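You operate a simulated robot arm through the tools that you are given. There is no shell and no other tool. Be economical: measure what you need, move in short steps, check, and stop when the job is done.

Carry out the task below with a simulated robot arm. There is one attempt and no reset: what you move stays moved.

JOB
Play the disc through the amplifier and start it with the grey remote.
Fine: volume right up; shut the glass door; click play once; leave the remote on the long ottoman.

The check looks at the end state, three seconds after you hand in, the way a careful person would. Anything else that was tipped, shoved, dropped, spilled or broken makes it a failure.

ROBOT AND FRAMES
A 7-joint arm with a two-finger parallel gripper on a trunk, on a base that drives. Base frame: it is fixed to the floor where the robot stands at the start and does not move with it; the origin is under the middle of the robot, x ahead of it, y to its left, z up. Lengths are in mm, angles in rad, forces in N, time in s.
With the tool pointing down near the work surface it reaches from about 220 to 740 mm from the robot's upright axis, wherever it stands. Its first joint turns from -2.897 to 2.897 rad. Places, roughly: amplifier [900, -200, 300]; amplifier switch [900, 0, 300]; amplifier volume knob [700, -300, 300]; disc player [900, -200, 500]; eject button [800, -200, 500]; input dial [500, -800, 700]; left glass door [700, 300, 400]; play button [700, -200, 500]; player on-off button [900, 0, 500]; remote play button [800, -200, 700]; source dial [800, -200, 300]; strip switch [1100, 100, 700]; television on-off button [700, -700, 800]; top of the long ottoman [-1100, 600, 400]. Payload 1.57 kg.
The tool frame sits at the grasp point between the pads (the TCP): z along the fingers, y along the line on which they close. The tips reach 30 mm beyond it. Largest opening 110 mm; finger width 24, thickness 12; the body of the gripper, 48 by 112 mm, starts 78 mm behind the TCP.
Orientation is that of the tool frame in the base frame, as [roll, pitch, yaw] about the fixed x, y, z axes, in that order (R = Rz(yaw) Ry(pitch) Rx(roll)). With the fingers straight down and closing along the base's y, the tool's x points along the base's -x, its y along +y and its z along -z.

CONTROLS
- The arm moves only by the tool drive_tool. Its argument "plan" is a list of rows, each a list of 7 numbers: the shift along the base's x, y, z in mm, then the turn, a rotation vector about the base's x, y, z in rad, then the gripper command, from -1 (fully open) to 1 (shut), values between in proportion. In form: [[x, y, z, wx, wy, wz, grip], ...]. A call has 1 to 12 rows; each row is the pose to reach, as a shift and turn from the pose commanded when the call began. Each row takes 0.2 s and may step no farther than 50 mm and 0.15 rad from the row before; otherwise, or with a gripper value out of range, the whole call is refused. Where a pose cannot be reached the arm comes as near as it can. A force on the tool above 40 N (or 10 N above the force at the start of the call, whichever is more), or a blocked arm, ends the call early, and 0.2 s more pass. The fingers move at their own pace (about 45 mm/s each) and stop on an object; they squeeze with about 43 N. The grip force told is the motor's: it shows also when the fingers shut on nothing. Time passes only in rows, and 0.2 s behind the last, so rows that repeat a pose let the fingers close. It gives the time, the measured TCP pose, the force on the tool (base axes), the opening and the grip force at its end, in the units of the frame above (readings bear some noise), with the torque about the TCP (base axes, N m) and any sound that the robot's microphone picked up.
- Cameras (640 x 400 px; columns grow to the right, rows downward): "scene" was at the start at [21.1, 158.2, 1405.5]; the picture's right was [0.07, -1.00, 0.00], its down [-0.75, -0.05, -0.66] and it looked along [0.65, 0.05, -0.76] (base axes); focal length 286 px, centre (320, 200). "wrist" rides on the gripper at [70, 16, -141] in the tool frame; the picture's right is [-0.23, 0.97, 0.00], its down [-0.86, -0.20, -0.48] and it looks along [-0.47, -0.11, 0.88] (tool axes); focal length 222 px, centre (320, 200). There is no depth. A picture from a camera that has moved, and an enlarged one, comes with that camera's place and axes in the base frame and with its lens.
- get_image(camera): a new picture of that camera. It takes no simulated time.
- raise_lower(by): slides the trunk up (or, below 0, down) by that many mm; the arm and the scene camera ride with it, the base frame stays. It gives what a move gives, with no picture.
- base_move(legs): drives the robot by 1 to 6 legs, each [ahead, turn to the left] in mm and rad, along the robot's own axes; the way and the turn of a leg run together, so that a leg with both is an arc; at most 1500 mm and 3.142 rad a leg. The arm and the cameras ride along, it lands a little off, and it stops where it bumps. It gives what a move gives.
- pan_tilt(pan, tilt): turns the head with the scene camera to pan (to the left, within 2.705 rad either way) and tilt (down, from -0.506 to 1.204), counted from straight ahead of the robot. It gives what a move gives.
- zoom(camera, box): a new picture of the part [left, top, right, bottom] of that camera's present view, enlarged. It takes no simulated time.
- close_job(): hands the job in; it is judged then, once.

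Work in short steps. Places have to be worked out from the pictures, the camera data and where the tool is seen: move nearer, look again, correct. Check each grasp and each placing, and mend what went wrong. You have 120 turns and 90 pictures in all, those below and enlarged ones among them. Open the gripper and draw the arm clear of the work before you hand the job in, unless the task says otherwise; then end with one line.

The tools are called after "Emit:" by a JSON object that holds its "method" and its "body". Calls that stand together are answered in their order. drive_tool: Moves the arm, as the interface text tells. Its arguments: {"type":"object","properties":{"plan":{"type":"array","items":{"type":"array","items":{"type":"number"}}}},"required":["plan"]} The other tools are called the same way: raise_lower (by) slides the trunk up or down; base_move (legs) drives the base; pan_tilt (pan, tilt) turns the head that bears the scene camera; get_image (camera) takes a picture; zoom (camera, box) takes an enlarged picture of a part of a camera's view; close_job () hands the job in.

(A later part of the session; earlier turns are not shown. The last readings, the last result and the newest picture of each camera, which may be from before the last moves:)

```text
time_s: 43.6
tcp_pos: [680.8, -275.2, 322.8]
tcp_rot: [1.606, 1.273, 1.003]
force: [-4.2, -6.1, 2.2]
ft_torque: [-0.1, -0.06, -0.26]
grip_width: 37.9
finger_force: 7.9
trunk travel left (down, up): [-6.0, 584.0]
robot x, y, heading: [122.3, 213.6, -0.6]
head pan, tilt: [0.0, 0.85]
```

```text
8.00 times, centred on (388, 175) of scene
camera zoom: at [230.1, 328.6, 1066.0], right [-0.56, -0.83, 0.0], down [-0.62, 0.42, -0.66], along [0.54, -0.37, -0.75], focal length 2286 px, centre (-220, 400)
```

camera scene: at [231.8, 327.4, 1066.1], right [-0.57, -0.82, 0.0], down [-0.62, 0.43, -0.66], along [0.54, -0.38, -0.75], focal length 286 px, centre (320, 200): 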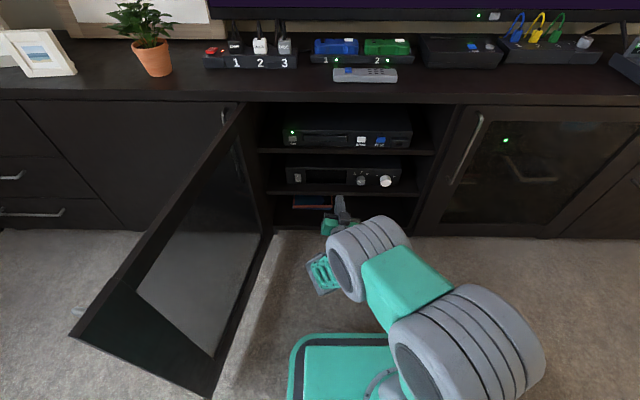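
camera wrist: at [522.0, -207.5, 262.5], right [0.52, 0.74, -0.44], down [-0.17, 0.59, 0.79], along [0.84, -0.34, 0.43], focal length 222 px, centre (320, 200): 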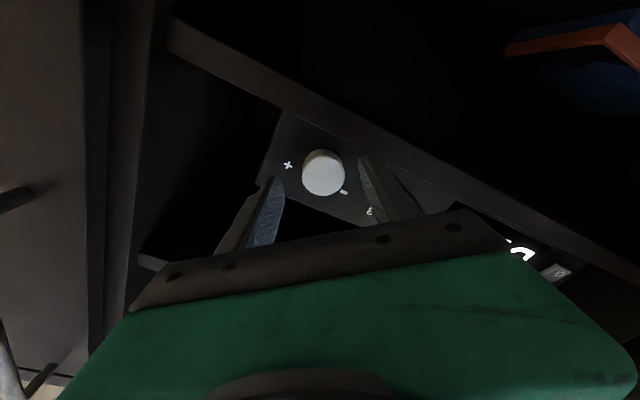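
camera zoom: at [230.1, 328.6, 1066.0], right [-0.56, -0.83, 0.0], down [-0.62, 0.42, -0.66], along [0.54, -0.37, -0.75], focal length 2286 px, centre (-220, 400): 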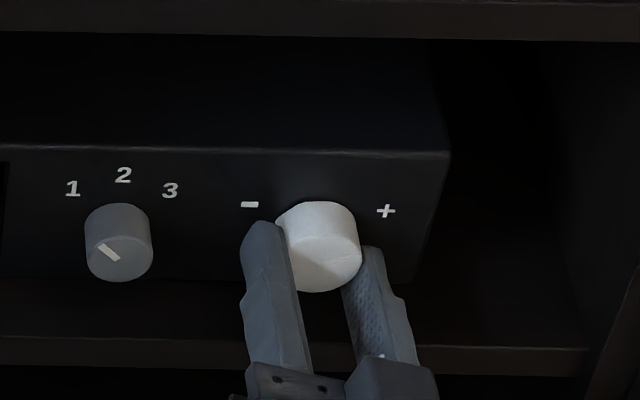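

It turned further (pointer near the right). I squeeze harder and continue to find the end stop.

Emit:
{"method": "drive_tool", "body": {"plan": [[0, 0, 0, 0, 0, 0, 0.6], [0, 0, 0, 0, 0, 0, 0.6], [0, 0, 0, 0.1, -0.07, 0, 0.6], [0, 0, 0, 0.2, -0.14, 0, 0.6], [0, 0, 0, 0.3, -0.21, 0, 0.6], [0, 0, 0, 0.4, -0.28, 0, 0.6], [0, 0, 0, 0.5, -0.35, 0, 0.6]]}}

Emit:
{"method": "zoom", "body": {"camera": "scene", "box": [372, 165, 402, 185]}}

```text
time_s: 45.2
tcp_pos: [682.9, -272.4, 325.0]
tcp_rot: [1.573, 0.663, 0.978]
force: [8.9, 24.1, 8.4]
ft_torque: [-0.36, 0.86, -0.21]
grip_width: 38.1
finger_force: 43.8
trunk travel left (down, up): [-6.0, 584.0]
robot x, y, heading: [123.7, 214.7, -0.601]
head pan, tilt: [0.0, 0.85]
```

```text
16.00 times, centred on (387, 175) of scene
camera zoom: at [229.8, 329.9, 1066.1], right [-0.56, -0.83, 0.0], down [-0.62, 0.42, -0.66], along [0.55, -0.37, -0.75], focal length 4572 px, centre (-752, 600)
```

zoom: 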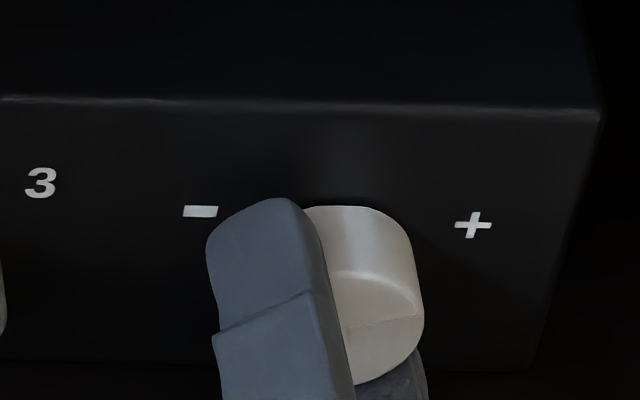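

A resisting torque of 0.8 N·m about the knob axis means the end stop is reached. I release and look.

Emit:
{"method": "drive_tool", "body": {"plan": [[0, 0, 0, 0, 0, 0, 0.2], [0, 0, 0, 0, 0, 0, -0.1], [0, 0, 0, 0, 0, 0, -0.1], [-16, 11, 0, 0, 0, 0, -0.1], [-41, 28.6, 0, 0, 0, 0, -0.1], [-80, 56, 0, 0, 0, 0, -0.1]]}}

Emit:
{"method": "zoom", "body": {"camera": "scene", "box": [372, 165, 402, 185]}}

Emit:
{"method": "zoom", "body": {"camera": "scene", "box": [260, 90, 440, 220]}}

```text
time_s: 46.6
tcp_pos: [601.9, -218.7, 324.6]
tcp_rot: [1.577, 0.664, 0.976]
force: [0.2, 0.0, 0.2]
ft_torque: [-0.01, 0.03, 0.01]
grip_width: 60.4
finger_force: 0.0
trunk travel left (down, up): [-6.0, 584.0]
robot x, y, heading: [121.7, 212.2, -0.607]
head pan, tilt: [0.0, 0.85]
```

```text
16.00 times, centred on (387, 175) of scene
camera zoom: at [230.4, 328.6, 1065.9], right [-0.56, -0.83, 0.0], down [-0.62, 0.42, -0.66], along [0.54, -0.37, -0.75], focal length 4572 px, centre (-752, 600)
```

zoom: 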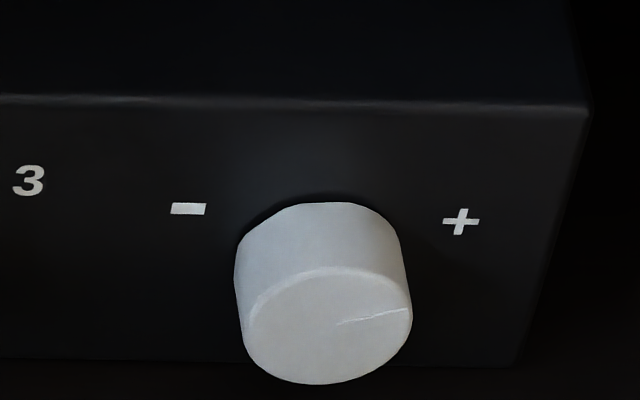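

```text
3.08 times, centred on (350, 155) of scene
camera zoom: at [230.4, 328.6, 1065.9], right [-0.56, -0.83, 0.0], down [-0.62, 0.42, -0.66], along [0.54, -0.37, -0.75], focal length 879 px, centre (228, 338)
```

zoom: 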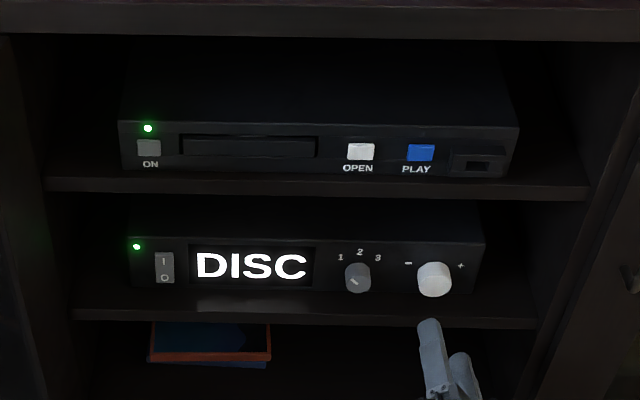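

Volume is at its stop at "+", amp on DISC, player lit. Next is the remote on the bench top: I retract, undo the roll, and raise the trunk.

Emit:
{"method": "drive_tool", "body": {"plan": [[-20, 14, 0, -0.11, 0.077, 0, 0], [-33, 23, 0, -0.22, 0.153, 0, 0], [-41, 29, 0, -0.33, 0.23, 0, 0], [-41, 29, 0, -0.44, 0.307, 0, 0], [-41, 29, 0, -0.55, 0.384, 0, 0], [-41, 29, 0, -0.66, 0.46, 0, 0], [-41, 29, 0, -0.74, 0.516, 0, 0]]}}

Emit:
{"method": "raise_lower", "body": {"by": 500}}

Emit:
{"method": "get_image", "body": {"camera": "scene"}}

```text
time_s: 48.2
tcp_pos: [561.1, -190.3, 324.4]
tcp_rot: [3.006, 1.56, 2.4]
force: [-0.3, 0.2, -0.1]
ft_torque: [0.0, 0.02, -0.03]
grip_width: 54.9
finger_force: 0.0
trunk travel left (down, up): [-6.0, 584.0]
robot x, y, heading: [123.0, 212.6, -0.597]
head pan, tilt: [0.0, 0.85]
```

```text
refused: 500 is not a number from -400 to 400
```

```text
49 pictures are left
camera scene: at [230.4, 328.6, 1066.0], right [-0.56, -0.83, 0.0], down [-0.62, 0.42, -0.66], along [0.54, -0.37, -0.75], focal length 286 px, centre (320, 200)
```

scene: 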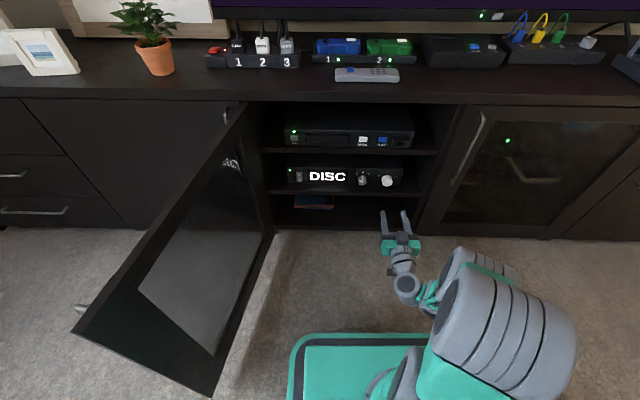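

I raise the trunk in two steps and then pitch the tool back down.

Emit:
{"method": "raise_lower", "body": {"by": 400}}

Emit:
{"method": "raise_lower", "body": {"by": 120}}

Emit:
{"method": "drive_tool", "body": {"plan": [[0, 0, 0, 0.08, 0.117, 0, 0], [0, 0, 0, 0.161, 0.234, 0, 0], [0, 0, 0, 0.241, 0.351, 0, 0], [0, 0, 0, 0.321, 0.469, 0, 0], [0, 0, 0, 0.401, 0.586, 0, 0], [0, 0, 0, 0.482, 0.703, 0, 0], [0, 0, 0, 0.562, 0.82, 0, 0], [0, 0, 0, 0.642, 0.937, 0, 0], [0, 0, 0, 0.723, 1.054, 0, 0], [0, 0, 0, 0.803, 1.171, 0, 0], [0, 0, 0, 0.883, 1.289, 0, 0]]}}

Emit:
{"method": "get_image", "body": {"camera": "scene"}}

```text
time_s: 52.0
tcp_pos: [561.8, -190.2, 723.3]
tcp_rot: [2.79, 1.56, 2.186]
force: [-0.4, -0.3, 0.6]
ft_torque: [0.0, -0.03, 0.01]
grip_width: 55.0
finger_force: 0.0
trunk travel left (down, up): [-406.0, 184.0]
robot x, y, heading: [122.7, 212.4, -0.604]
head pan, tilt: [0.0, 0.85]
```

```text
time_s: 53.5
tcp_pos: [560.5, -191.1, 844.8]
tcp_rot: [2.791, 1.561, 2.19]
force: [-0.8, -0.2, -0.1]
ft_torque: [0.0, -0.02, -0.02]
grip_width: 55.1
finger_force: 0.0
trunk travel left (down, up): [-526.0, 64.0]
robot x, y, heading: [125.1, 211.3, -0.604]
head pan, tilt: [0.0, 0.85]
```

```text
time_s: 56.0
tcp_pos: [561.5, -190.1, 843.6]
tcp_rot: [-3.139, -0.006, 2.537]
force: [-0.8, 0.2, 0.8]
ft_torque: [-0.01, 0.01, 0.01]
grip_width: 55.1
finger_force: 0.1
trunk travel left (down, up): [-526.0, 64.0]
robot x, y, heading: [123.6, 218.5, -0.601]
head pan, tilt: [0.0, 0.85]
```

```text
48 pictures are left
camera scene: at [230.7, 328.4, 1586.0], right [-0.56, -0.83, 0.0], down [-0.62, 0.42, -0.66], along [0.54, -0.37, -0.75], focal length 286 px, centre (320, 200)
```

scene: 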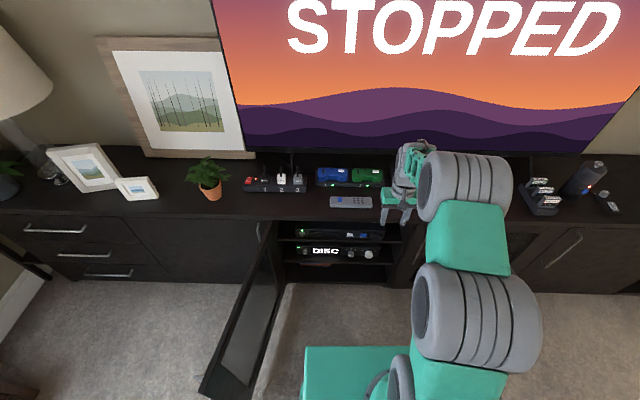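

Remote is at about (779,-197,714). I drive 130 mm ahead and rotate the tool 90° so the fingers will close across the remote.

Emit:
{"method": "base_move", "body": {"legs": [[130, 0]]}}

Emit:
{"method": "drive_tool", "body": {"plan": [[6, 11, 0, 0, 0, -0.143, 0], [12, 22, 0, 0, 0, -0.286, 0], [18, 33, 0, 0, 0, -0.428, 0], [24, 44, 0, 0, 0, -0.571, -0.2], [30, 55, 0, 0, 0, -0.714, -0.2], [36, 62, 0, 0, 0, -0.857, -0.3], [42, 68, 0, 0, 0, -1.0, -0.3], [48, 74, 0, 0, 0, -1.142, -0.3], [54, 79, 0, 0, 0, -1.285, -0.3], [60, 80, 0, 0, 0, -1.428, -0.3], [65, 80, 0, 0, 0, -1.571, -0.3]]}}

Emit:
{"method": "get_image", "body": {"camera": "wrist"}}

Emit:
{"method": "get_image", "body": {"camera": "scene"}}

```text
time_s: 57.2
tcp_pos: [668.6, -262.5, 844.2]
tcp_rot: [-3.136, -0.001, 2.539]
force: [-0.6, -0.4, -0.3]
ft_torque: [0.02, 0.03, -0.02]
grip_width: 55.0
finger_force: 0.1
trunk travel left (down, up): [-526.0, 64.0]
robot x, y, heading: [232.8, 139.9, -0.599]
head pan, tilt: [0.0, 0.85]
```

```text
time_s: 59.6
tcp_pos: [731.8, -182.0, 843.5]
tcp_rot: [-3.137, -0.002, 0.965]
force: [-0.1, 0.1, -0.3]
ft_torque: [0.04, 0.02, -0.02]
grip_width: 71.3
finger_force: 0.1
trunk travel left (down, up): [-526.0, 64.0]
robot x, y, heading: [225.2, 142.5, -0.599]
head pan, tilt: [0.0, 0.85]
```

```text
47 pictures are left
camera wrist: at [784.7, -134.0, 985.1], right [0.67, -0.74, 0.0], down [-0.65, -0.59, 0.48], along [-0.36, -0.32, -0.88], focal length 222 px, centre (320, 200)
```

wrist: 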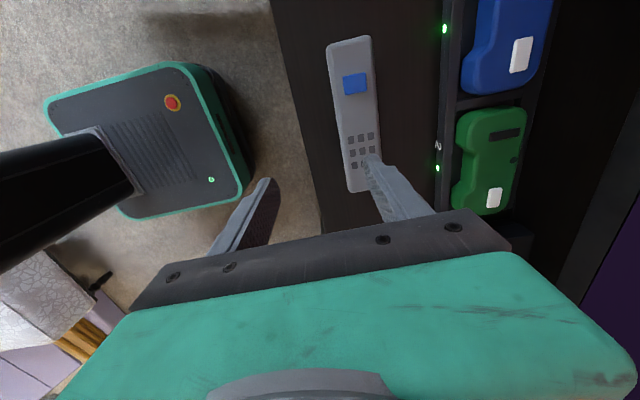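

```text
46 pictures are left
camera scene: at [336.4, 256.4, 1586.0], right [-0.56, -0.83, 0.0], down [-0.62, 0.42, -0.66], along [0.54, -0.37, -0.75], focal length 286 px, centre (320, 200)
```

scene: 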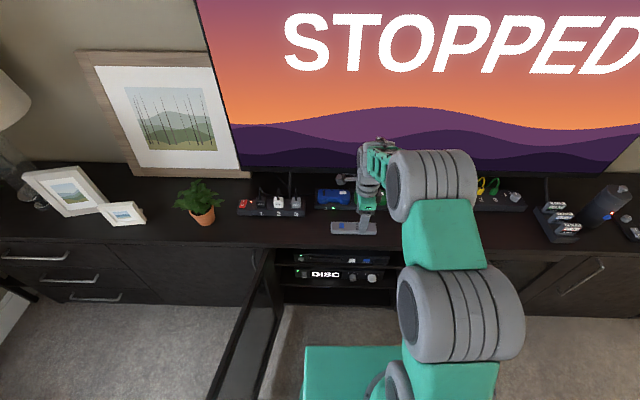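

The remote's centre is at about (779,-201), aligned with the tool; its play button is 45 mm toward the left end. I move over it and descend with small last steps.

Emit:
{"method": "drive_tool", "body": {"plan": [[24, -10, 0, 0, 0, 0, -0.3], [47.5, -19, 0, 0, 0, 0, -0.3], [47.5, -19, -40, 0, 0, 0, -0.3], [47.5, -19, -75, 0, 0, 0, -0.3], [47.5, -19, -90, 0, 0, 0, -0.3], [47.5, -19, -95, 0, 0, 0, -0.3], [47.5, -19, -99, 0, 0, 0, -0.3], [47.5, -19, -102, 0, 0, 0, -0.3], [47.5, -19, -105, 0, 0, 0, -0.3]]}}

Emit:
{"method": "zoom", "body": {"camera": "wrist", "box": [180, 60, 500, 260]}}

```text
time_s: 61.6
tcp_pos: [781.2, -201.0, 738.9]
tcp_rot: [-3.138, -0.001, 0.969]
force: [0.7, 0.1, 0.1]
ft_torque: [0.0, 0.0, 0.03]
grip_width: 71.7
finger_force: 0.0
trunk travel left (down, up): [-526.0, 64.0]
robot x, y, heading: [229.8, 140.9, -0.6]
head pan, tilt: [0.0, 0.85]
```

```text
2.00 times, centred on (340, 160) of wrist
camera zoom: at [832.6, -152.8, 880.8], right [0.67, -0.74, 0.0], down [-0.65, -0.59, 0.48], along [-0.36, -0.32, -0.88], focal length 444 px, centre (280, 280)
```

zoom: 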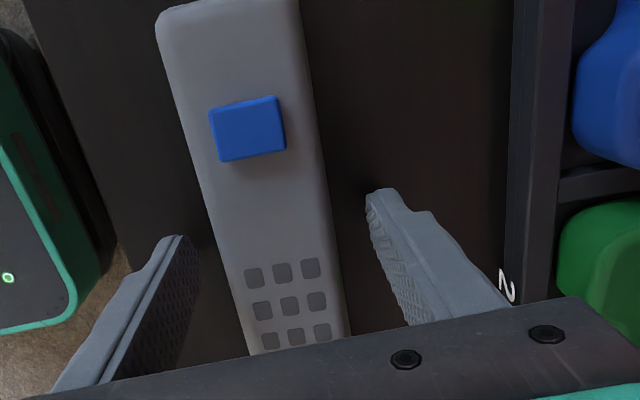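

The fingers straddle the remote; tips are at z≈709. I lower slowly a bit more, then close.

Emit:
{"method": "drive_tool", "body": {"plan": [[0, 0, -2, 0, 0, 0, -0.3], [0, 0, -4, 0, 0, 0, -0.3], [0, 0, -6, 0, 0, 0, -0.3], [0, 0, -7, 0, 0, 0, -0.3]]}}

```text
time_s: 62.6
tcp_pos: [780.3, -201.7, 732.5]
tcp_rot: [-3.139, -0.002, 0.969]
force: [-0.2, -0.5, 0.3]
ft_torque: [0.01, -0.02, 0.0]
grip_width: 71.5
finger_force: 0.1
trunk travel left (down, up): [-526.0, 64.0]
robot x, y, heading: [230.7, 141.3, -0.6]
head pan, tilt: [0.0, 0.85]
```

No contact yet; a few more millimetres, then close.

Emit:
{"method": "drive_tool", "body": {"plan": [[0, 0, -2, 0, 0, 0, -0.3], [0, 0, -4, 0, 0, 0, -0.3], [0, 0, -4, 0, 0, 0, 0], [0, 0, -4, 0, 0, 0, 0.2], [0, 0, -4, 0, 0, 0, 0.4], [0, 0, -4, 0, 0, 0, 0.5], [0, 0, -4, 0, 0, 0, 0.5]]}}

Emit:
{"method": "zoom", "body": {"camera": "wrist", "box": [180, 60, 500, 260]}}

```text
time_s: 64.2
tcp_pos: [780.7, -201.1, 729.8]
tcp_rot: [-3.14, 0.001, 0.968]
force: [3.7, -3.4, 15.3]
ft_torque: [-0.35, -0.23, 0.04]
grip_width: 47.3
finger_force: 42.9
trunk travel left (down, up): [-526.0, 64.0]
robot x, y, heading: [228.4, 141.2, -0.599]
head pan, tilt: [0.0, 0.85]
```

```text
2.00 times, centred on (340, 160) of wrist
camera zoom: at [832.7, -153.0, 872.0], right [0.67, -0.74, 0.0], down [-0.65, -0.59, 0.48], along [-0.35, -0.32, -0.88], focal length 444 px, centre (280, 280)
```

zoom: 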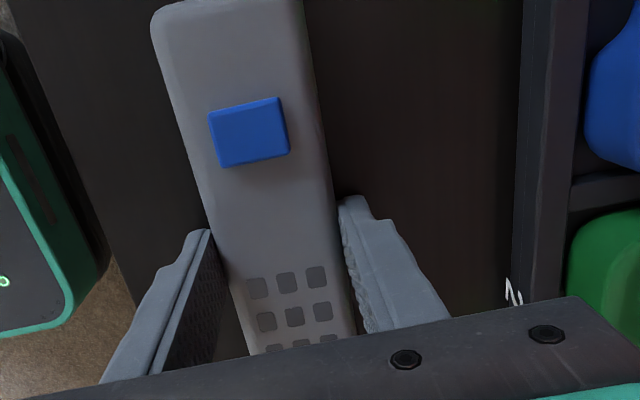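

Gripped at 47 mm; tips touch the table at z≈700. I lift, check, and back away from the cabinet.

Emit:
{"method": "drive_tool", "body": {"plan": [[0, 0, 20, 0, 0, 0, 0.5], [0, 0, 60, 0, 0, 0, 0.5], [0, 0, 100, 0, 0, 0, 0.5], [0, 0, 130, 0, 0, 0, 0.5]]}}

Emit:
{"method": "base_move", "body": {"legs": [[-400, 0]]}}

Emit:
{"method": "pan_tilt", "body": {"pan": 2.6, "tilt": 0.7}}

Emit:
{"method": "get_image", "body": {"camera": "scene"}}

Emit:
{"method": "get_image", "body": {"camera": "wrist"}}

```text
time_s: 65.2
tcp_pos: [779.8, -200.1, 857.6]
tcp_rot: [-3.137, -0.002, 0.966]
force: [0.2, 0.4, -0.2]
ft_torque: [0.03, 0.01, 0.0]
grip_width: 27.6
finger_force: 0.0
trunk travel left (down, up): [-526.0, 64.0]
robot x, y, heading: [231.3, 144.5, -0.601]
head pan, tilt: [0.0, 0.85]
```

```text
time_s: 67.7
tcp_pos: [450.4, 24.6, 858.3]
tcp_rot: [-3.14, -0.003, 0.967]
force: [0.0, -0.1, 0.4]
ft_torque: [-0.02, 0.01, -0.02]
grip_width: 27.3
finger_force: 0.0
trunk travel left (down, up): [-526.0, 64.0]
robot x, y, heading: [-98.7, 362.6, -0.604]
head pan, tilt: [0.0, 0.85]
```

```text
time_s: 70.0
tcp_pos: [450.8, 23.4, 857.6]
tcp_rot: [-3.137, -0.002, 0.967]
force: [0.4, -1.1, 0.0]
ft_torque: [0.01, -0.03, 0.0]
grip_width: 27.6
finger_force: 0.1
trunk travel left (down, up): [-526.0, 64.0]
robot x, y, heading: [-103.7, 368.8, -0.599]
head pan, tilt: [2.601, 0.7]
```

```text
43 pictures are left
camera scene: at [-92.9, 604.2, 1598.3], right [0.91, 0.41, 0.0], down [0.27, -0.59, -0.76], along [-0.32, 0.7, -0.64], focal length 286 px, centre (320, 200)
```

scene: 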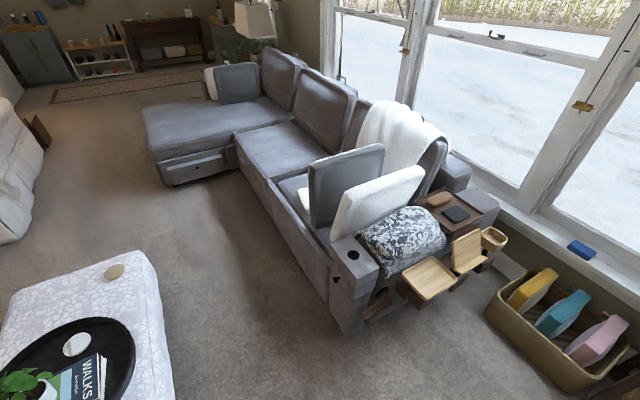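

```text
42 pictures are left
camera wrist: at [502.5, 72.4, 1000.0], right [0.67, -0.74, 0.0], down [-0.65, -0.59, 0.48], along [-0.36, -0.32, -0.88], focal length 222 px, centre (320, 200)
```

wrist: 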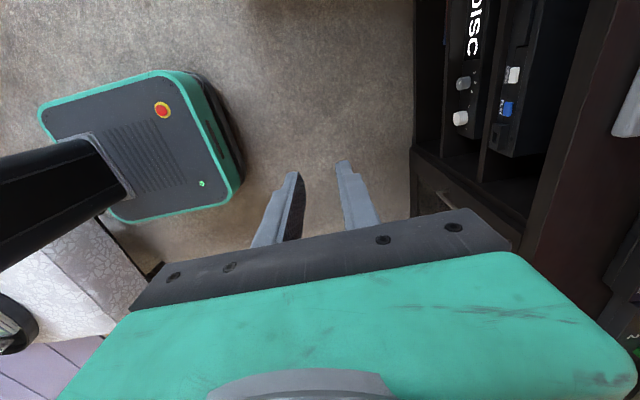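

The fingers are empty: the remote slipped out. I look back at the bench.

Emit:
{"method": "pan_tilt", "body": {"pan": 0.0, "tilt": 0.6}}

Emit:
{"method": "get_image", "body": {"camera": "scene"}}

```text
time_s: 72.4
tcp_pos: [450.6, 24.0, 858.5]
tcp_rot: [-3.139, -0.003, 0.967]
force: [0.1, -0.8, -0.2]
ft_torque: [-0.02, 0.01, -0.02]
grip_width: 27.7
finger_force: 0.0
trunk travel left (down, up): [-526.0, 64.0]
robot x, y, heading: [-101.7, 370.4, -0.601]
head pan, tilt: [0.0, 0.6]
```

```text
41 pictures are left
camera scene: at [15.1, 476.9, 1606.9], right [-0.57, -0.82, 0.0], down [-0.47, 0.32, -0.83], along [0.68, -0.47, -0.56], focal length 286 px, centre (320, 200)
```

scene: 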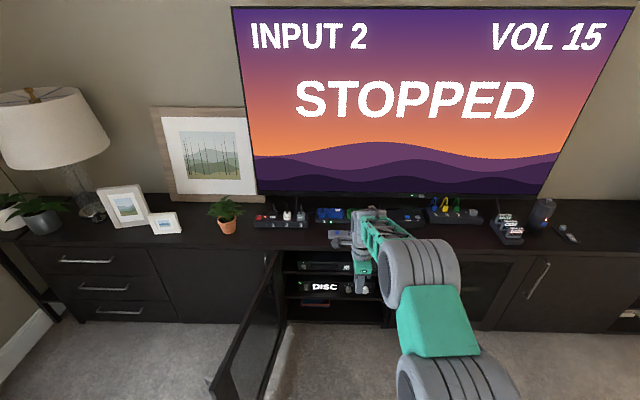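

Emit:
{"method": "zoom", "body": {"camera": "scene", "box": [300, 200, 380, 250]}}

```text
8.00 times, centred on (340, 225) of scene
camera zoom: at [15.1, 476.9, 1606.9], right [-0.57, -0.82, 0.0], down [-0.47, 0.32, -0.83], along [0.68, -0.47, -0.56], focal length 2286 px, centre (160, 0)
```

zoom: 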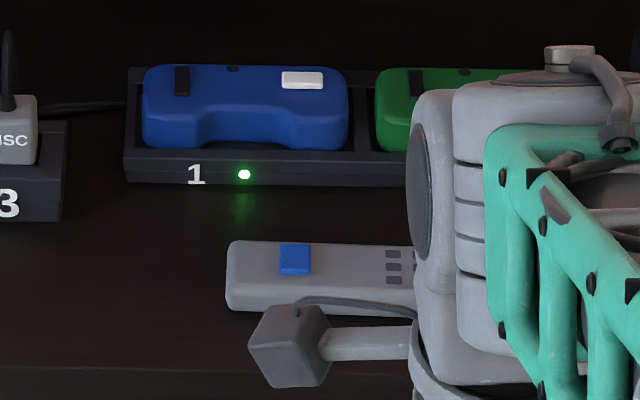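

The remote still lies in place. I open, drive back in, and look again to retry with a slower, checked lift.

Emit:
{"method": "base_move", "body": {"legs": [[396, 0]]}}

Emit:
{"method": "drive_tool", "body": {"plan": [[0, 0, 0, 0, 0, 0, -0.3], [0, 0, 0, 0, 0, 0, -0.3], [0, 0, -40, 0, 0, 0, -0.3], [0, 0, -70, 0, 0, 0, -0.3]]}}

Emit:
{"method": "get_image", "body": {"camera": "wrist"}}

```text
time_s: 74.8
tcp_pos: [775.7, -197.2, 857.4]
tcp_rot: [-3.137, -0.002, 0.968]
force: [0.5, -0.8, 0.5]
ft_torque: [0.02, -0.01, 0.0]
grip_width: 27.6
finger_force: 0.0
trunk travel left (down, up): [-526.0, 64.0]
robot x, y, heading: [228.2, 145.0, -0.602]
head pan, tilt: [0.0, 0.6]
```

```text
time_s: 75.8
tcp_pos: [774.6, -197.7, 787.7]
tcp_rot: [-3.139, 0.0, 0.969]
force: [1.0, 0.1, 0.1]
ft_torque: [0.04, 0.03, 0.0]
grip_width: 71.4
finger_force: 0.1
trunk travel left (down, up): [-526.0, 64.0]
robot x, y, heading: [224.7, 148.9, -0.597]
head pan, tilt: [0.0, 0.6]
```

```text
39 pictures are left
camera wrist: at [827.2, -149.1, 929.4], right [0.67, -0.74, 0.0], down [-0.65, -0.59, 0.48], along [-0.36, -0.32, -0.88], focal length 222 px, centre (320, 200)
```

wrist: 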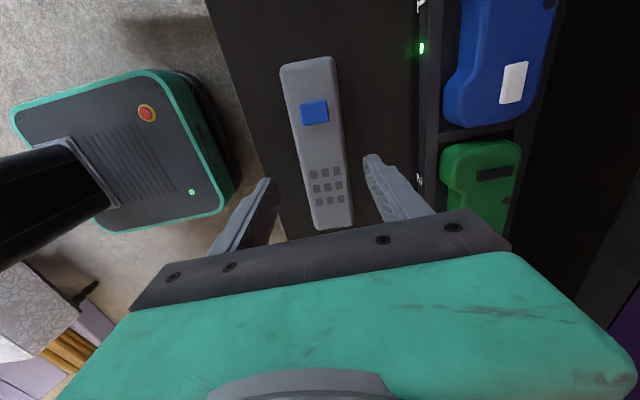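

The remote has rotated slightly (about -0.07 rad) and its centre is at (778,-197). I correct the yaw, descend to the table, squeeze fully, and lift only 6 mm.

Emit:
{"method": "drive_tool", "body": {"plan": [[3, 1, -20, 0, 0, -0.035, -0.3], [3, 1, -40, 0, 0, -0.07, -0.3], [3, 1, -50, 0, 0, -0.07, -0.3], [3, 1, -54, 0, 0, -0.07, -0.3], [3, 1, -57, 0, 0, -0.07, -0.3], [3, 1, -58.5, 0, 0, -0.07, -0.3], [3, 1, -58.5, 0, 0, -0.07, 0.1], [3, 1, -58.5, 0, 0, -0.07, 0.5], [3, 1, -58.5, 0, 0, -0.07, 1], [3, 1, -58.5, 0, 0, -0.07, 1], [3, 1, -58.5, 0, 0, -0.07, 1]]}}

Emit:
{"method": "drive_tool", "body": {"plan": [[0, 0, 1.5, 0, 0, 0, 1], [0, 0, 3, 0, 0, 0, 1], [0, 0, 4.5, 0, 0, 0, 1], [0, 0, 6, 0, 0, 0, 1]]}}

Emit:
{"method": "zoom", "body": {"camera": "wrist", "box": [180, 60, 500, 260]}}

```text
time_s: 78.2
tcp_pos: [777.2, -197.7, 730.3]
tcp_rot: [-3.14, 0.001, 0.899]
force: [2.0, -1.3, 2.8]
ft_torque: [-0.19, -0.13, 0.02]
grip_width: 47.2
finger_force: 43.0
trunk travel left (down, up): [-526.0, 64.0]
robot x, y, heading: [223.6, 143.8, -0.601]
head pan, tilt: [0.0, 0.6]
```

```text
time_s: 79.2
tcp_pos: [778.8, -196.2, 736.0]
tcp_rot: [-3.137, -0.001, 0.899]
force: [-0.1, 0.7, -1.0]
ft_torque: [0.02, 0.01, 0.0]
grip_width: 47.2
finger_force: 43.2
trunk travel left (down, up): [-526.0, 64.0]
robot x, y, heading: [226.1, 144.6, -0.597]
head pan, tilt: [0.0, 0.6]
```

```text
2.00 times, centred on (340, 160) of wrist
camera zoom: at [833.0, -151.4, 877.1], right [0.62, -0.78, 0.0], down [-0.69, -0.55, 0.48], along [-0.38, -0.29, -0.88], focal length 444 px, centre (280, 280)
```

zoom: 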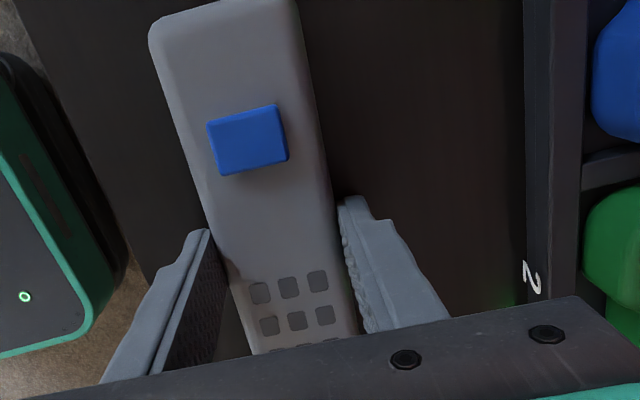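

It holds after 6 mm. I lift slowly further.

Emit:
{"method": "drive_tool", "body": {"plan": [[0, 0, 4, 0, 0, 0, 1], [0, 0, 10, 0, 0, 0, 1], [0, 0, 18, 0, 0, 0, 1], [0, 0, 27, 0, 0, 0, 1], [0, 0, 37, 0, 0, 0, 1], [0, 0, 47, 0, 0, 0, 1], [0, 0, 57, 0, 0, 0, 1], [0, 0, 67, 0, 0, 0, 1], [0, 0, 77, 0, 0, 0, 1], [0, 0, 87, 0, 0, 0, 1]]}}

Emit:
{"method": "get_image", "body": {"camera": "wrist"}}

```text
time_s: 81.4
tcp_pos: [776.8, -195.0, 823.5]
tcp_rot: [-3.137, 0.0, 0.898]
force: [-0.4, -0.1, -1.8]
ft_torque: [-0.02, 0.0, -0.05]
grip_width: 47.2
finger_force: 42.6
trunk travel left (down, up): [-526.0, 64.0]
robot x, y, heading: [228.6, 142.9, -0.599]
head pan, tilt: [0.0, 0.6]
```

```text
37 pictures are left
camera wrist: at [832.8, -151.1, 964.6], right [0.62, -0.78, 0.0], down [-0.69, -0.55, 0.48], along [-0.38, -0.29, -0.88], focal length 222 px, centre (320, 200)
```

wrist: 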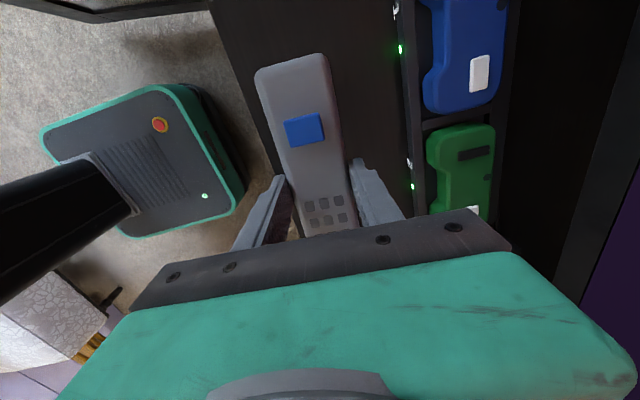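

The remote is held. I back away from the cabinet and look at the ottoman.

Emit:
{"method": "base_move", "body": {"legs": [[-420, 0]]}}

Emit:
{"method": "base_move", "body": {"legs": [[0, -1.5]]}}

Emit:
{"method": "pan_tilt", "body": {"pan": -1.2, "tilt": 0.75}}

Emit:
{"method": "get_image", "body": {"camera": "scene"}}

```text
time_s: 84.0
tcp_pos: [431.1, 43.4, 823.5]
tcp_rot: [-3.139, -0.002, 0.899]
force: [-0.1, 0.1, -0.7]
ft_torque: [0.03, 0.04, -0.02]
grip_width: 47.2
finger_force: 43.1
trunk travel left (down, up): [-526.0, 64.0]
robot x, y, heading: [-122.8, 385.0, -0.597]
head pan, tilt: [0.0, 0.6]
```

```text
time_s: 88.1
tcp_pos: [-424.1, -192.2, 823.9]
tcp_rot: [-3.139, -0.002, -0.606]
force: [0.4, -0.5, -1.1]
ft_torque: [0.02, -0.02, 0.0]
grip_width: 46.9
finger_force: 42.7
trunk travel left (down, up): [-526.0, 64.0]
robot x, y, heading: [-120.3, 384.2, -2.103]
head pan, tilt: [0.0, 0.6]
```

```text
time_s: 89.5
tcp_pos: [-424.9, -192.0, 822.3]
tcp_rot: [-3.136, -0.002, -0.607]
force: [-0.8, 0.5, -1.8]
ft_torque: [-0.05, 0.0, -0.01]
grip_width: 47.0
finger_force: 42.7
trunk travel left (down, up): [-526.0, 64.0]
robot x, y, heading: [-119.6, 384.5, -2.103]
head pan, tilt: [-1.201, 0.75]
```

```text
36 pictures are left
camera scene: at [-37.3, 367.2, 1594.1], right [0.16, 0.99, 0.0], down [0.67, -0.11, -0.73], along [-0.72, 0.12, -0.68], focal length 286 px, centre (320, 200)
```

scene: 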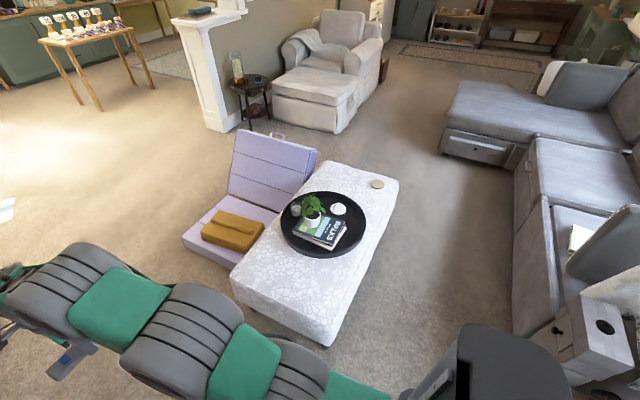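

The long ottoman is the patterned one: its cabinet-facing end runs from (-866,73) to (-570,501), top z≈400, and there is free space in front of the tray. I'll stand to its side, off the line from remote to player, and set the remote down with its button end aimed at the player.

Emit:
{"method": "base_move", "body": {"legs": [[0, -0.175], [831, 0], [0, -2.258]]}}

Emit:
{"method": "pan_tilt", "body": {"pan": 0.0, "tilt": 0.85}}

Emit:
{"method": "get_image", "body": {"camera": "scene"}}

```text
time_s: 100.0
tcp_pos: [-807.2, 383.6, 822.6]
tcp_rot: [-3.137, -0.001, -3.041]
force: [-0.4, 0.6, -1.9]
ft_torque: [0.02, 0.0, 0.0]
grip_width: 47.2
finger_force: 42.9
trunk travel left (down, up): [-526.0, 64.0]
robot x, y, heading: [-664.5, -252.5, 1.748]
head pan, tilt: [-1.201, 0.75]
```

```text
time_s: 101.4
tcp_pos: [-806.0, 381.7, 822.9]
tcp_rot: [-3.139, -0.002, -3.041]
force: [-0.5, 0.4, -1.0]
ft_torque: [-0.02, 0.03, 0.03]
grip_width: 47.3
finger_force: 43.3
trunk travel left (down, up): [-526.0, 64.0]
robot x, y, heading: [-664.6, -252.0, 1.746]
head pan, tilt: [0.0, 0.85]
```

```text
35 pictures are left
camera scene: at [-815.2, -262.1, 1586.0], right [0.98, 0.17, 0.0], down [0.13, -0.74, -0.66], along [-0.11, 0.65, -0.75], focal length 286 px, centre (320, 200)
```

scene: 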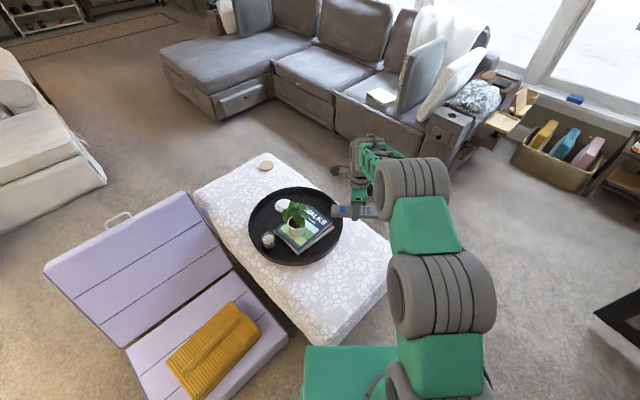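

I rotate the tool about +2.68 rad so the remote's button end aims at the player, shifting over to the free spot near (-745, 446).

Emit:
{"method": "drive_tool", "body": {"plan": [[0, 0, 0, 0, 0, 0.134, 1], [0, 0, 0, 0, 0, 0.268, 1], [0, 0, 0, 0, 0, 0.402, 1], [0, 0, 0, 0, 0, 0.536, 1], [0, 0, 0, 0, 0, 0.67, 1], [0, 0, 0, 0, 0, 0.804, 1], [0, 0, 0, 0, 0, 0.938, 1], [0, 0, 0, 0, 0, 1.072, 1], [0, 0, 0, 0, 0, 1.207, 1], [0, 0, 0, 0, 0, 1.341, 1]]}}

Emit:
{"method": "drive_tool", "body": {"plan": [[6, 6, 0, 0, 0, 0.134, 1], [12, 12, 0, 0, 0, 0.268, 1], [18, 18, 0, 0, 0, 0.402, 1], [24, 24, 0, 0, 0, 0.536, 1], [30, 30, 0, 0, 0, 0.67, 1], [36, 37, 0, 0, 0, 0.804, 1], [42, 44, 0, 0, 0, 0.938, 1], [48, 50, 0, 0, 0, 1.072, 1], [55, 57, 0, 0, 0, 1.207, 1], [61, 64, 0, 0, 0, 1.341, 1]]}}

Emit:
{"method": "raise_lower", "body": {"by": -300}}

Emit:
{"method": "get_image", "body": {"camera": "wrist"}}

Emit:
{"method": "get_image", "body": {"camera": "scene"}}

```text
time_s: 103.6
tcp_pos: [-807.7, 382.3, 822.0]
tcp_rot: [-3.139, -0.003, -1.695]
force: [-0.2, -0.3, -1.5]
ft_torque: [-0.01, -0.01, -0.01]
grip_width: 47.2
finger_force: 43.4
trunk travel left (down, up): [-526.0, 64.0]
robot x, y, heading: [-661.5, -252.9, 1.746]
head pan, tilt: [0.0, 0.85]
```

```text
time_s: 105.8
tcp_pos: [-745.9, 447.3, 822.8]
tcp_rot: [-3.138, -0.002, -0.356]
force: [0.2, -0.5, -0.9]
ft_torque: [0.02, -0.01, 0.0]
grip_width: 46.9
finger_force: 43.1
trunk travel left (down, up): [-526.0, 64.0]
robot x, y, heading: [-664.9, -250.0, 1.745]
head pan, tilt: [0.0, 0.85]
```

```text
time_s: 108.8
tcp_pos: [-746.7, 446.9, 521.6]
tcp_rot: [-3.138, -0.001, -0.357]
force: [1.0, -1.0, -1.6]
ft_torque: [0.0, 0.04, 0.02]
grip_width: 46.9
finger_force: 43.0
trunk travel left (down, up): [-226.0, 364.0]
robot x, y, heading: [-663.0, -253.1, 1.743]
head pan, tilt: [0.0, 0.85]
```

```text
34 pictures are left
camera wrist: at [-688.3, 407.2, 664.7], right [-0.55, -0.83, 0.0], down [-0.73, 0.48, 0.48], along [-0.4, 0.27, -0.88], focal length 222 px, centre (320, 200)
```

wrist: 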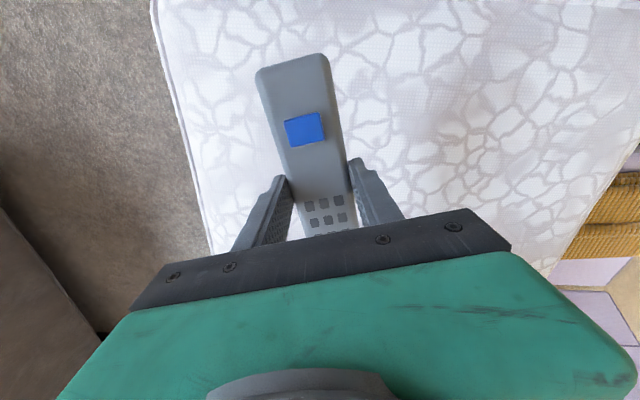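

```text
33 pictures are left
camera scene: at [-815.2, -262.2, 1286.1], right [0.98, 0.17, 0.0], down [0.13, -0.74, -0.66], along [-0.11, 0.65, -0.75], focal length 286 px, centre (320, 200)
```

scene: 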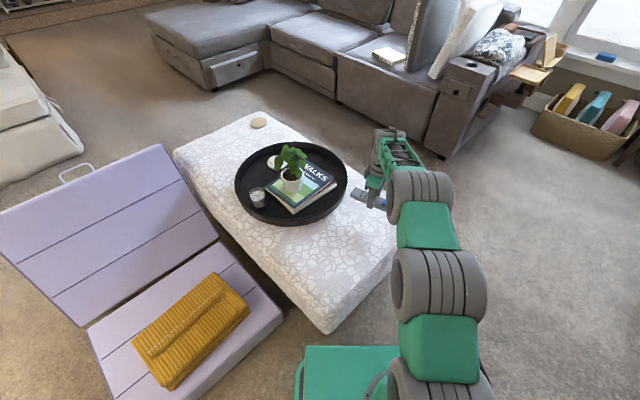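

The remote is over free fabric, well placed. I lower it, with small final steps.

Emit:
{"method": "drive_tool", "body": {"plan": [[0, 0, -35, 0, 0, 0, 1], [0, 0, -65, 0, 0, 0, 1], [0, 0, -75, 0, 0, 0, 1], [0, 0, -80, 0, 0, 0, 1], [0, 0, -84, 0, 0, 0, 1]]}}

Emit:
{"method": "get_image", "body": {"camera": "wrist"}}

```text
time_s: 109.9
tcp_pos: [-746.4, 448.5, 450.2]
tcp_rot: [-3.132, 0.001, -0.356]
force: [3.1, -14.7, 21.6]
ft_torque: [-1.1, 0.17, 0.27]
grip_width: 47.2
finger_force: 42.8
trunk travel left (down, up): [-226.0, 364.0]
robot x, y, heading: [-665.4, -254.9, 1.745]
head pan, tilt: [0.0, 0.85]
stopped in row 5: the force on the tool passed its limit at 45 N (the readings are from after the stop); the commanded pose is now the measured one
```

```text
32 pictures are left
camera wrist: at [-688.5, 408.0, 591.8], right [-0.55, -0.83, -0.01], down [-0.73, 0.48, 0.48], along [-0.4, 0.27, -0.88], focal length 222 px, centre (320, 200)
```

wrist: 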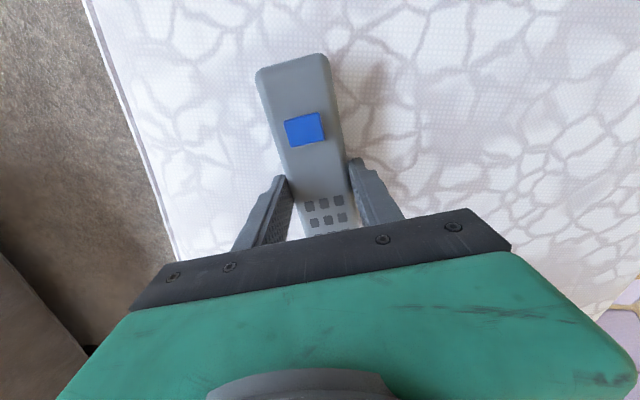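

Touched down at tips z≈420. I ease up slightly and open gently.

Emit:
{"method": "drive_tool", "body": {"plan": [[0, 0, 1.5, 0, 0, 0, 1], [0, 0, 1.5, 0, 0, 0, 0.1], [0, 0, 1.5, 0, 0, 0, 0], [0, 0, 1.5, 0, 0, 0, -0.2], [0, 0, 1.5, 0, 0, 0, -0.3]]}}

Emit:
{"method": "drive_tool", "body": {"plan": [[0, 0, 15, 0, 0, 0, -0.3], [0, 0, 40, 0, 0, 0, -0.3], [0, 0, 70, 0, 0, 0, -0.3], [0, 0, 90, 0, 0, 0, -0.3]]}}

Emit:
{"method": "get_image", "body": {"camera": "wrist"}}

```text
time_s: 111.1
tcp_pos: [-746.6, 450.7, 451.0]
tcp_rot: [-3.131, 0.001, -0.36]
force: [6.2, 11.3, 13.7]
ft_torque: [-0.1, 0.04, 0.03]
grip_width: 60.5
finger_force: 0.1
trunk travel left (down, up): [-226.0, 364.0]
robot x, y, heading: [-661.3, -250.9, 1.746]
head pan, tilt: [0.0, 0.85]
```

```text
time_s: 112.1
tcp_pos: [-746.6, 447.0, 537.9]
tcp_rot: [-3.137, -0.001, -0.357]
force: [0.3, -0.4, -0.2]
ft_torque: [0.02, -0.05, -0.04]
grip_width: 71.4
finger_force: 0.0
trunk travel left (down, up): [-226.0, 364.0]
robot x, y, heading: [-663.7, -253.8, 1.743]
head pan, tilt: [0.0, 0.85]
```

```text
31 pictures are left
camera wrist: at [-688.2, 408.4, 679.6], right [-0.55, -0.83, -0.01], down [-0.73, 0.48, 0.48], along [-0.4, 0.27, -0.88], focal length 222 px, centre (320, 200)
```

wrist: 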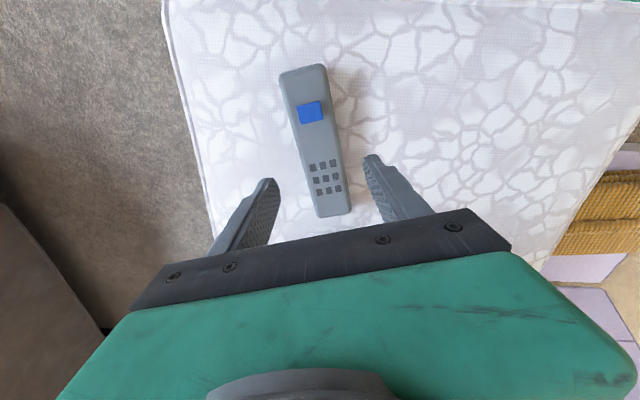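

The remote rests well, aimed at the player; its button is at about (-707,433). I close the fingers, move over the button, and verify before pressing.

Emit:
{"method": "drive_tool", "body": {"plan": [[20, -7, 0, 0, 0, 0, 1], [39.6, -14, 0, 0, 0, 0, 1], [39.6, -14, 0, 0, 0, 0, 1], [39.6, -14, 0, 0, 0, 0, 1], [39.6, -14, -20, 0, 0, 0, 1], [39.6, -14, -40, 0, 0, 0, 1], [39.6, -14, -52, 0, 0, 0, 1]]}}

Emit:
{"method": "zoom", "body": {"camera": "wrist", "box": [220, 60, 420, 240]}}

Emit:
{"method": "zoom", "body": {"camera": "scene", "box": [320, 120, 440, 240]}}

```text
time_s: 113.7
tcp_pos: [-706.4, 434.7, 487.2]
tcp_rot: [-3.132, 0.0, -0.359]
force: [0.3, -0.4, -0.5]
ft_torque: [-0.04, 0.01, 0.02]
grip_width: 0.2
finger_force: 21.9
trunk travel left (down, up): [-226.0, 364.0]
robot x, y, heading: [-661.3, -252.5, 1.745]
head pan, tilt: [0.0, 0.85]
```

```text
2.22 times, centred on (320, 150) of wrist
camera zoom: at [-649.3, 395.1, 628.0], right [-0.55, -0.83, -0.01], down [-0.73, 0.48, 0.48], along [-0.4, 0.27, -0.88], focal length 494 px, centre (320, 311)
```

zoom: 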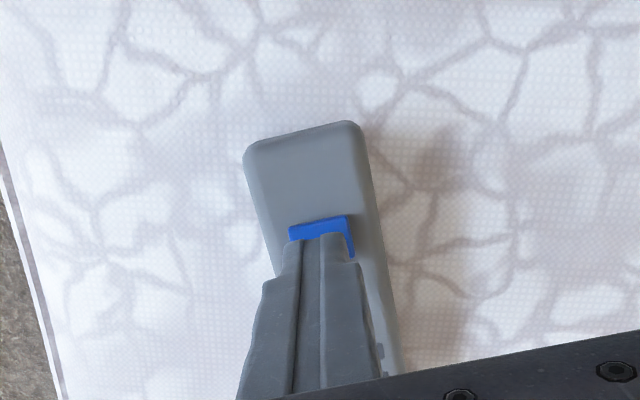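

```text
3.33 times, centred on (380, 180) of scene
camera zoom: at [-815.1, -262.6, 1286.1], right [0.98, 0.17, 0.0], down [0.13, -0.74, -0.66], along [-0.11, 0.65, -0.75], focal length 952 px, centre (120, 267)
```

zoom: 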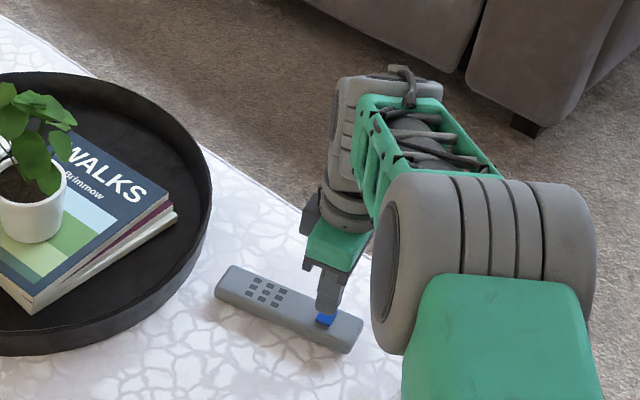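

The tip is over the button. I press down in small steps, listening for a click.

Emit:
{"method": "drive_tool", "body": {"plan": [[2, -0.7, -4, 0, 0, 0, 1], [2, -0.7, -7, 0, 0, 0, 1], [2, -0.7, -9, 0, 0, 0, 1], [2, -0.7, -11, 0, 0, 0, 1]]}}

```text
time_s: 114.7
tcp_pos: [-705.9, 432.9, 476.2]
tcp_rot: [-3.134, 0.0, -0.359]
force: [0.6, 0.3, 0.5]
ft_torque: [0.02, -0.02, -0.01]
grip_width: 0.3
finger_force: 20.6
trunk travel left (down, up): [-226.0, 364.0]
robot x, y, heading: [-665.3, -252.0, 1.746]
head pan, tilt: [0.0, 0.85]
```

No contact yet at tip z≈446; I continue in 1.5 mm steps.

Emit:
{"method": "drive_tool", "body": {"plan": [[0, 0, -1.5, 0, 0, 0, 1], [0, 0, -3, 0, 0, 0, 1], [0, 0, -4.5, 0, 0, 0, 1]]}}

```text
time_s: 115.5
tcp_pos: [-703.4, 434.3, 470.3]
tcp_rot: [-3.133, 0.0, -0.357]
force: [0.1, -2.0, 3.1]
ft_torque: [-0.01, -0.03, -0.01]
grip_width: 0.1
finger_force: 21.8
trunk travel left (down, up): [-226.0, 364.0]
robot x, y, heading: [-666.2, -252.9, 1.745]
head pan, tilt: [0.0, 0.85]
heard: click
```

A click at a light 3 N. I lift straight off at once and look at the TV.

Emit:
{"method": "drive_tool", "body": {"plan": [[0, 0, 10, 0, 0, 0, 1], [0, 0, 50, 0, 0, 0, 1], [0, 0, 90, 0, 0, 0, 1], [0, 0, 120, 0, 0, 0, 1]]}}

Emit:
{"method": "pan_tilt", "body": {"pan": -1.7, "tilt": 0.25}}

Emit:
{"method": "get_image", "body": {"camera": "scene"}}

Emit:
{"method": "get_image", "body": {"camera": "wrist"}}

```text
time_s: 116.5
tcp_pos: [-706.4, 435.1, 591.2]
tcp_rot: [-3.136, -0.001, -0.356]
force: [0.6, 0.2, -0.1]
ft_torque: [-0.02, 0.0, -0.01]
grip_width: 0.0
finger_force: 21.3
trunk travel left (down, up): [-226.0, 364.0]
robot x, y, heading: [-663.0, -253.3, 1.747]
head pan, tilt: [0.0, 0.85]
```

```text
time_s: 118.2
tcp_pos: [-705.8, 435.2, 591.1]
tcp_rot: [-3.136, 0.0, -0.358]
force: [0.1, -0.5, 0.2]
ft_torque: [0.01, 0.01, 0.0]
grip_width: 0.0
finger_force: 21.0
trunk travel left (down, up): [-226.0, 364.0]
robot x, y, heading: [-662.3, -253.9, 1.747]
head pan, tilt: [-1.7, 0.25]
```

```text
28 pictures are left
camera scene: at [-708.3, -335.2, 1339.1], right [0.05, -1.0, 0.0], down [-0.25, -0.01, -0.97], along [0.97, 0.04, -0.25], focal length 286 px, centre (320, 200)
```

scene: 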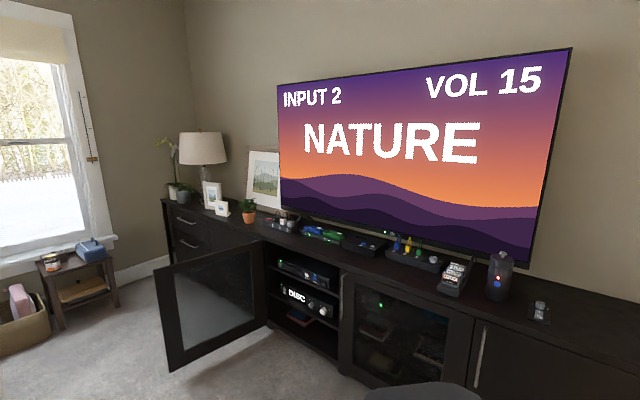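

```text
27 pictures are left
camera wrist: at [-647.6, 394.9, 732.7], right [-0.55, -0.83, -0.01], down [-0.73, 0.48, 0.48], along [-0.4, 0.27, -0.88], focal length 222 px, centre (320, 200)
```

wrist: 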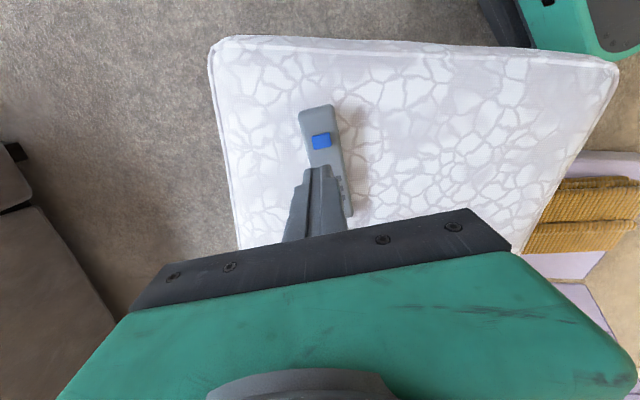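

The TV shows "NATURE": the disc plays, and the remote lies on the ottoman. Now the door: I raise the trunk and drive back to stand in front of the cabinet, outside the door's sweep.

Emit:
{"method": "raise_lower", "body": {"by": 260}}

Emit:
{"method": "base_move", "body": {"legs": [[0, -0.985], [1008, 0], [0, -1.368]]}}

Emit:
{"method": "pan_tilt", "body": {"pan": 0.0, "tilt": 0.8}}

Emit:
{"method": "get_image", "body": {"camera": "scene"}}

```text
time_s: 120.9
tcp_pos: [-705.0, 435.5, 851.3]
tcp_rot: [-3.134, 0.0, -0.358]
force: [0.2, 0.5, 0.2]
ft_torque: [0.0, 0.03, 0.04]
grip_width: 0.2
finger_force: 21.8
trunk travel left (down, up): [-486.0, 104.0]
robot x, y, heading: [-667.1, -254.5, 1.748]
head pan, tilt: [-1.7, 0.25]
```

```text
time_s: 132.0
tcp_pos: [580.0, -1.3, 851.5]
tcp_rot: [-3.135, -0.001, -2.712]
force: [-0.3, 0.9, -0.6]
ft_torque: [0.02, -0.02, 0.02]
grip_width: 0.0
finger_force: 21.0
trunk travel left (down, up): [-486.0, 104.0]
robot x, y, heading: [60.7, 455.5, -0.606]
head pan, tilt: [-1.7, 0.25]
```

```text
time_s: 133.8
tcp_pos: [579.1, -0.6, 852.4]
tcp_rot: [-3.134, 0.0, -2.71]
force: [-0.8, -0.4, 1.0]
ft_torque: [0.02, -0.01, 0.02]
grip_width: 0.2
finger_force: 20.9
trunk travel left (down, up): [-486.0, 104.0]
robot x, y, heading: [63.6, 453.4, -0.611]
head pan, tilt: [0.0, 0.799]
```

```text
26 pictures are left
camera scene: at [171.0, 566.2, 1550.1], right [-0.57, -0.82, 0.0], down [-0.59, 0.41, -0.7], along [0.57, -0.4, -0.72], focal length 286 px, centre (320, 200)
```

scene: 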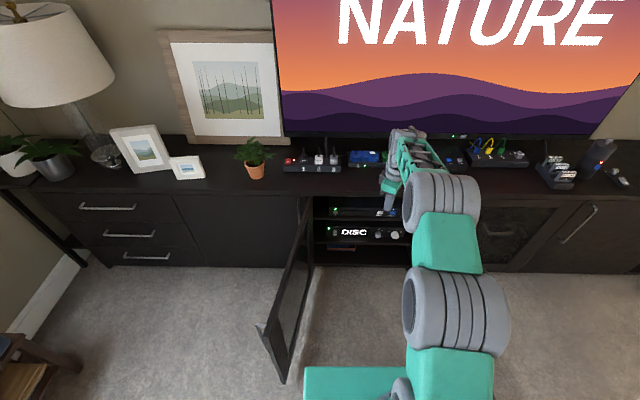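

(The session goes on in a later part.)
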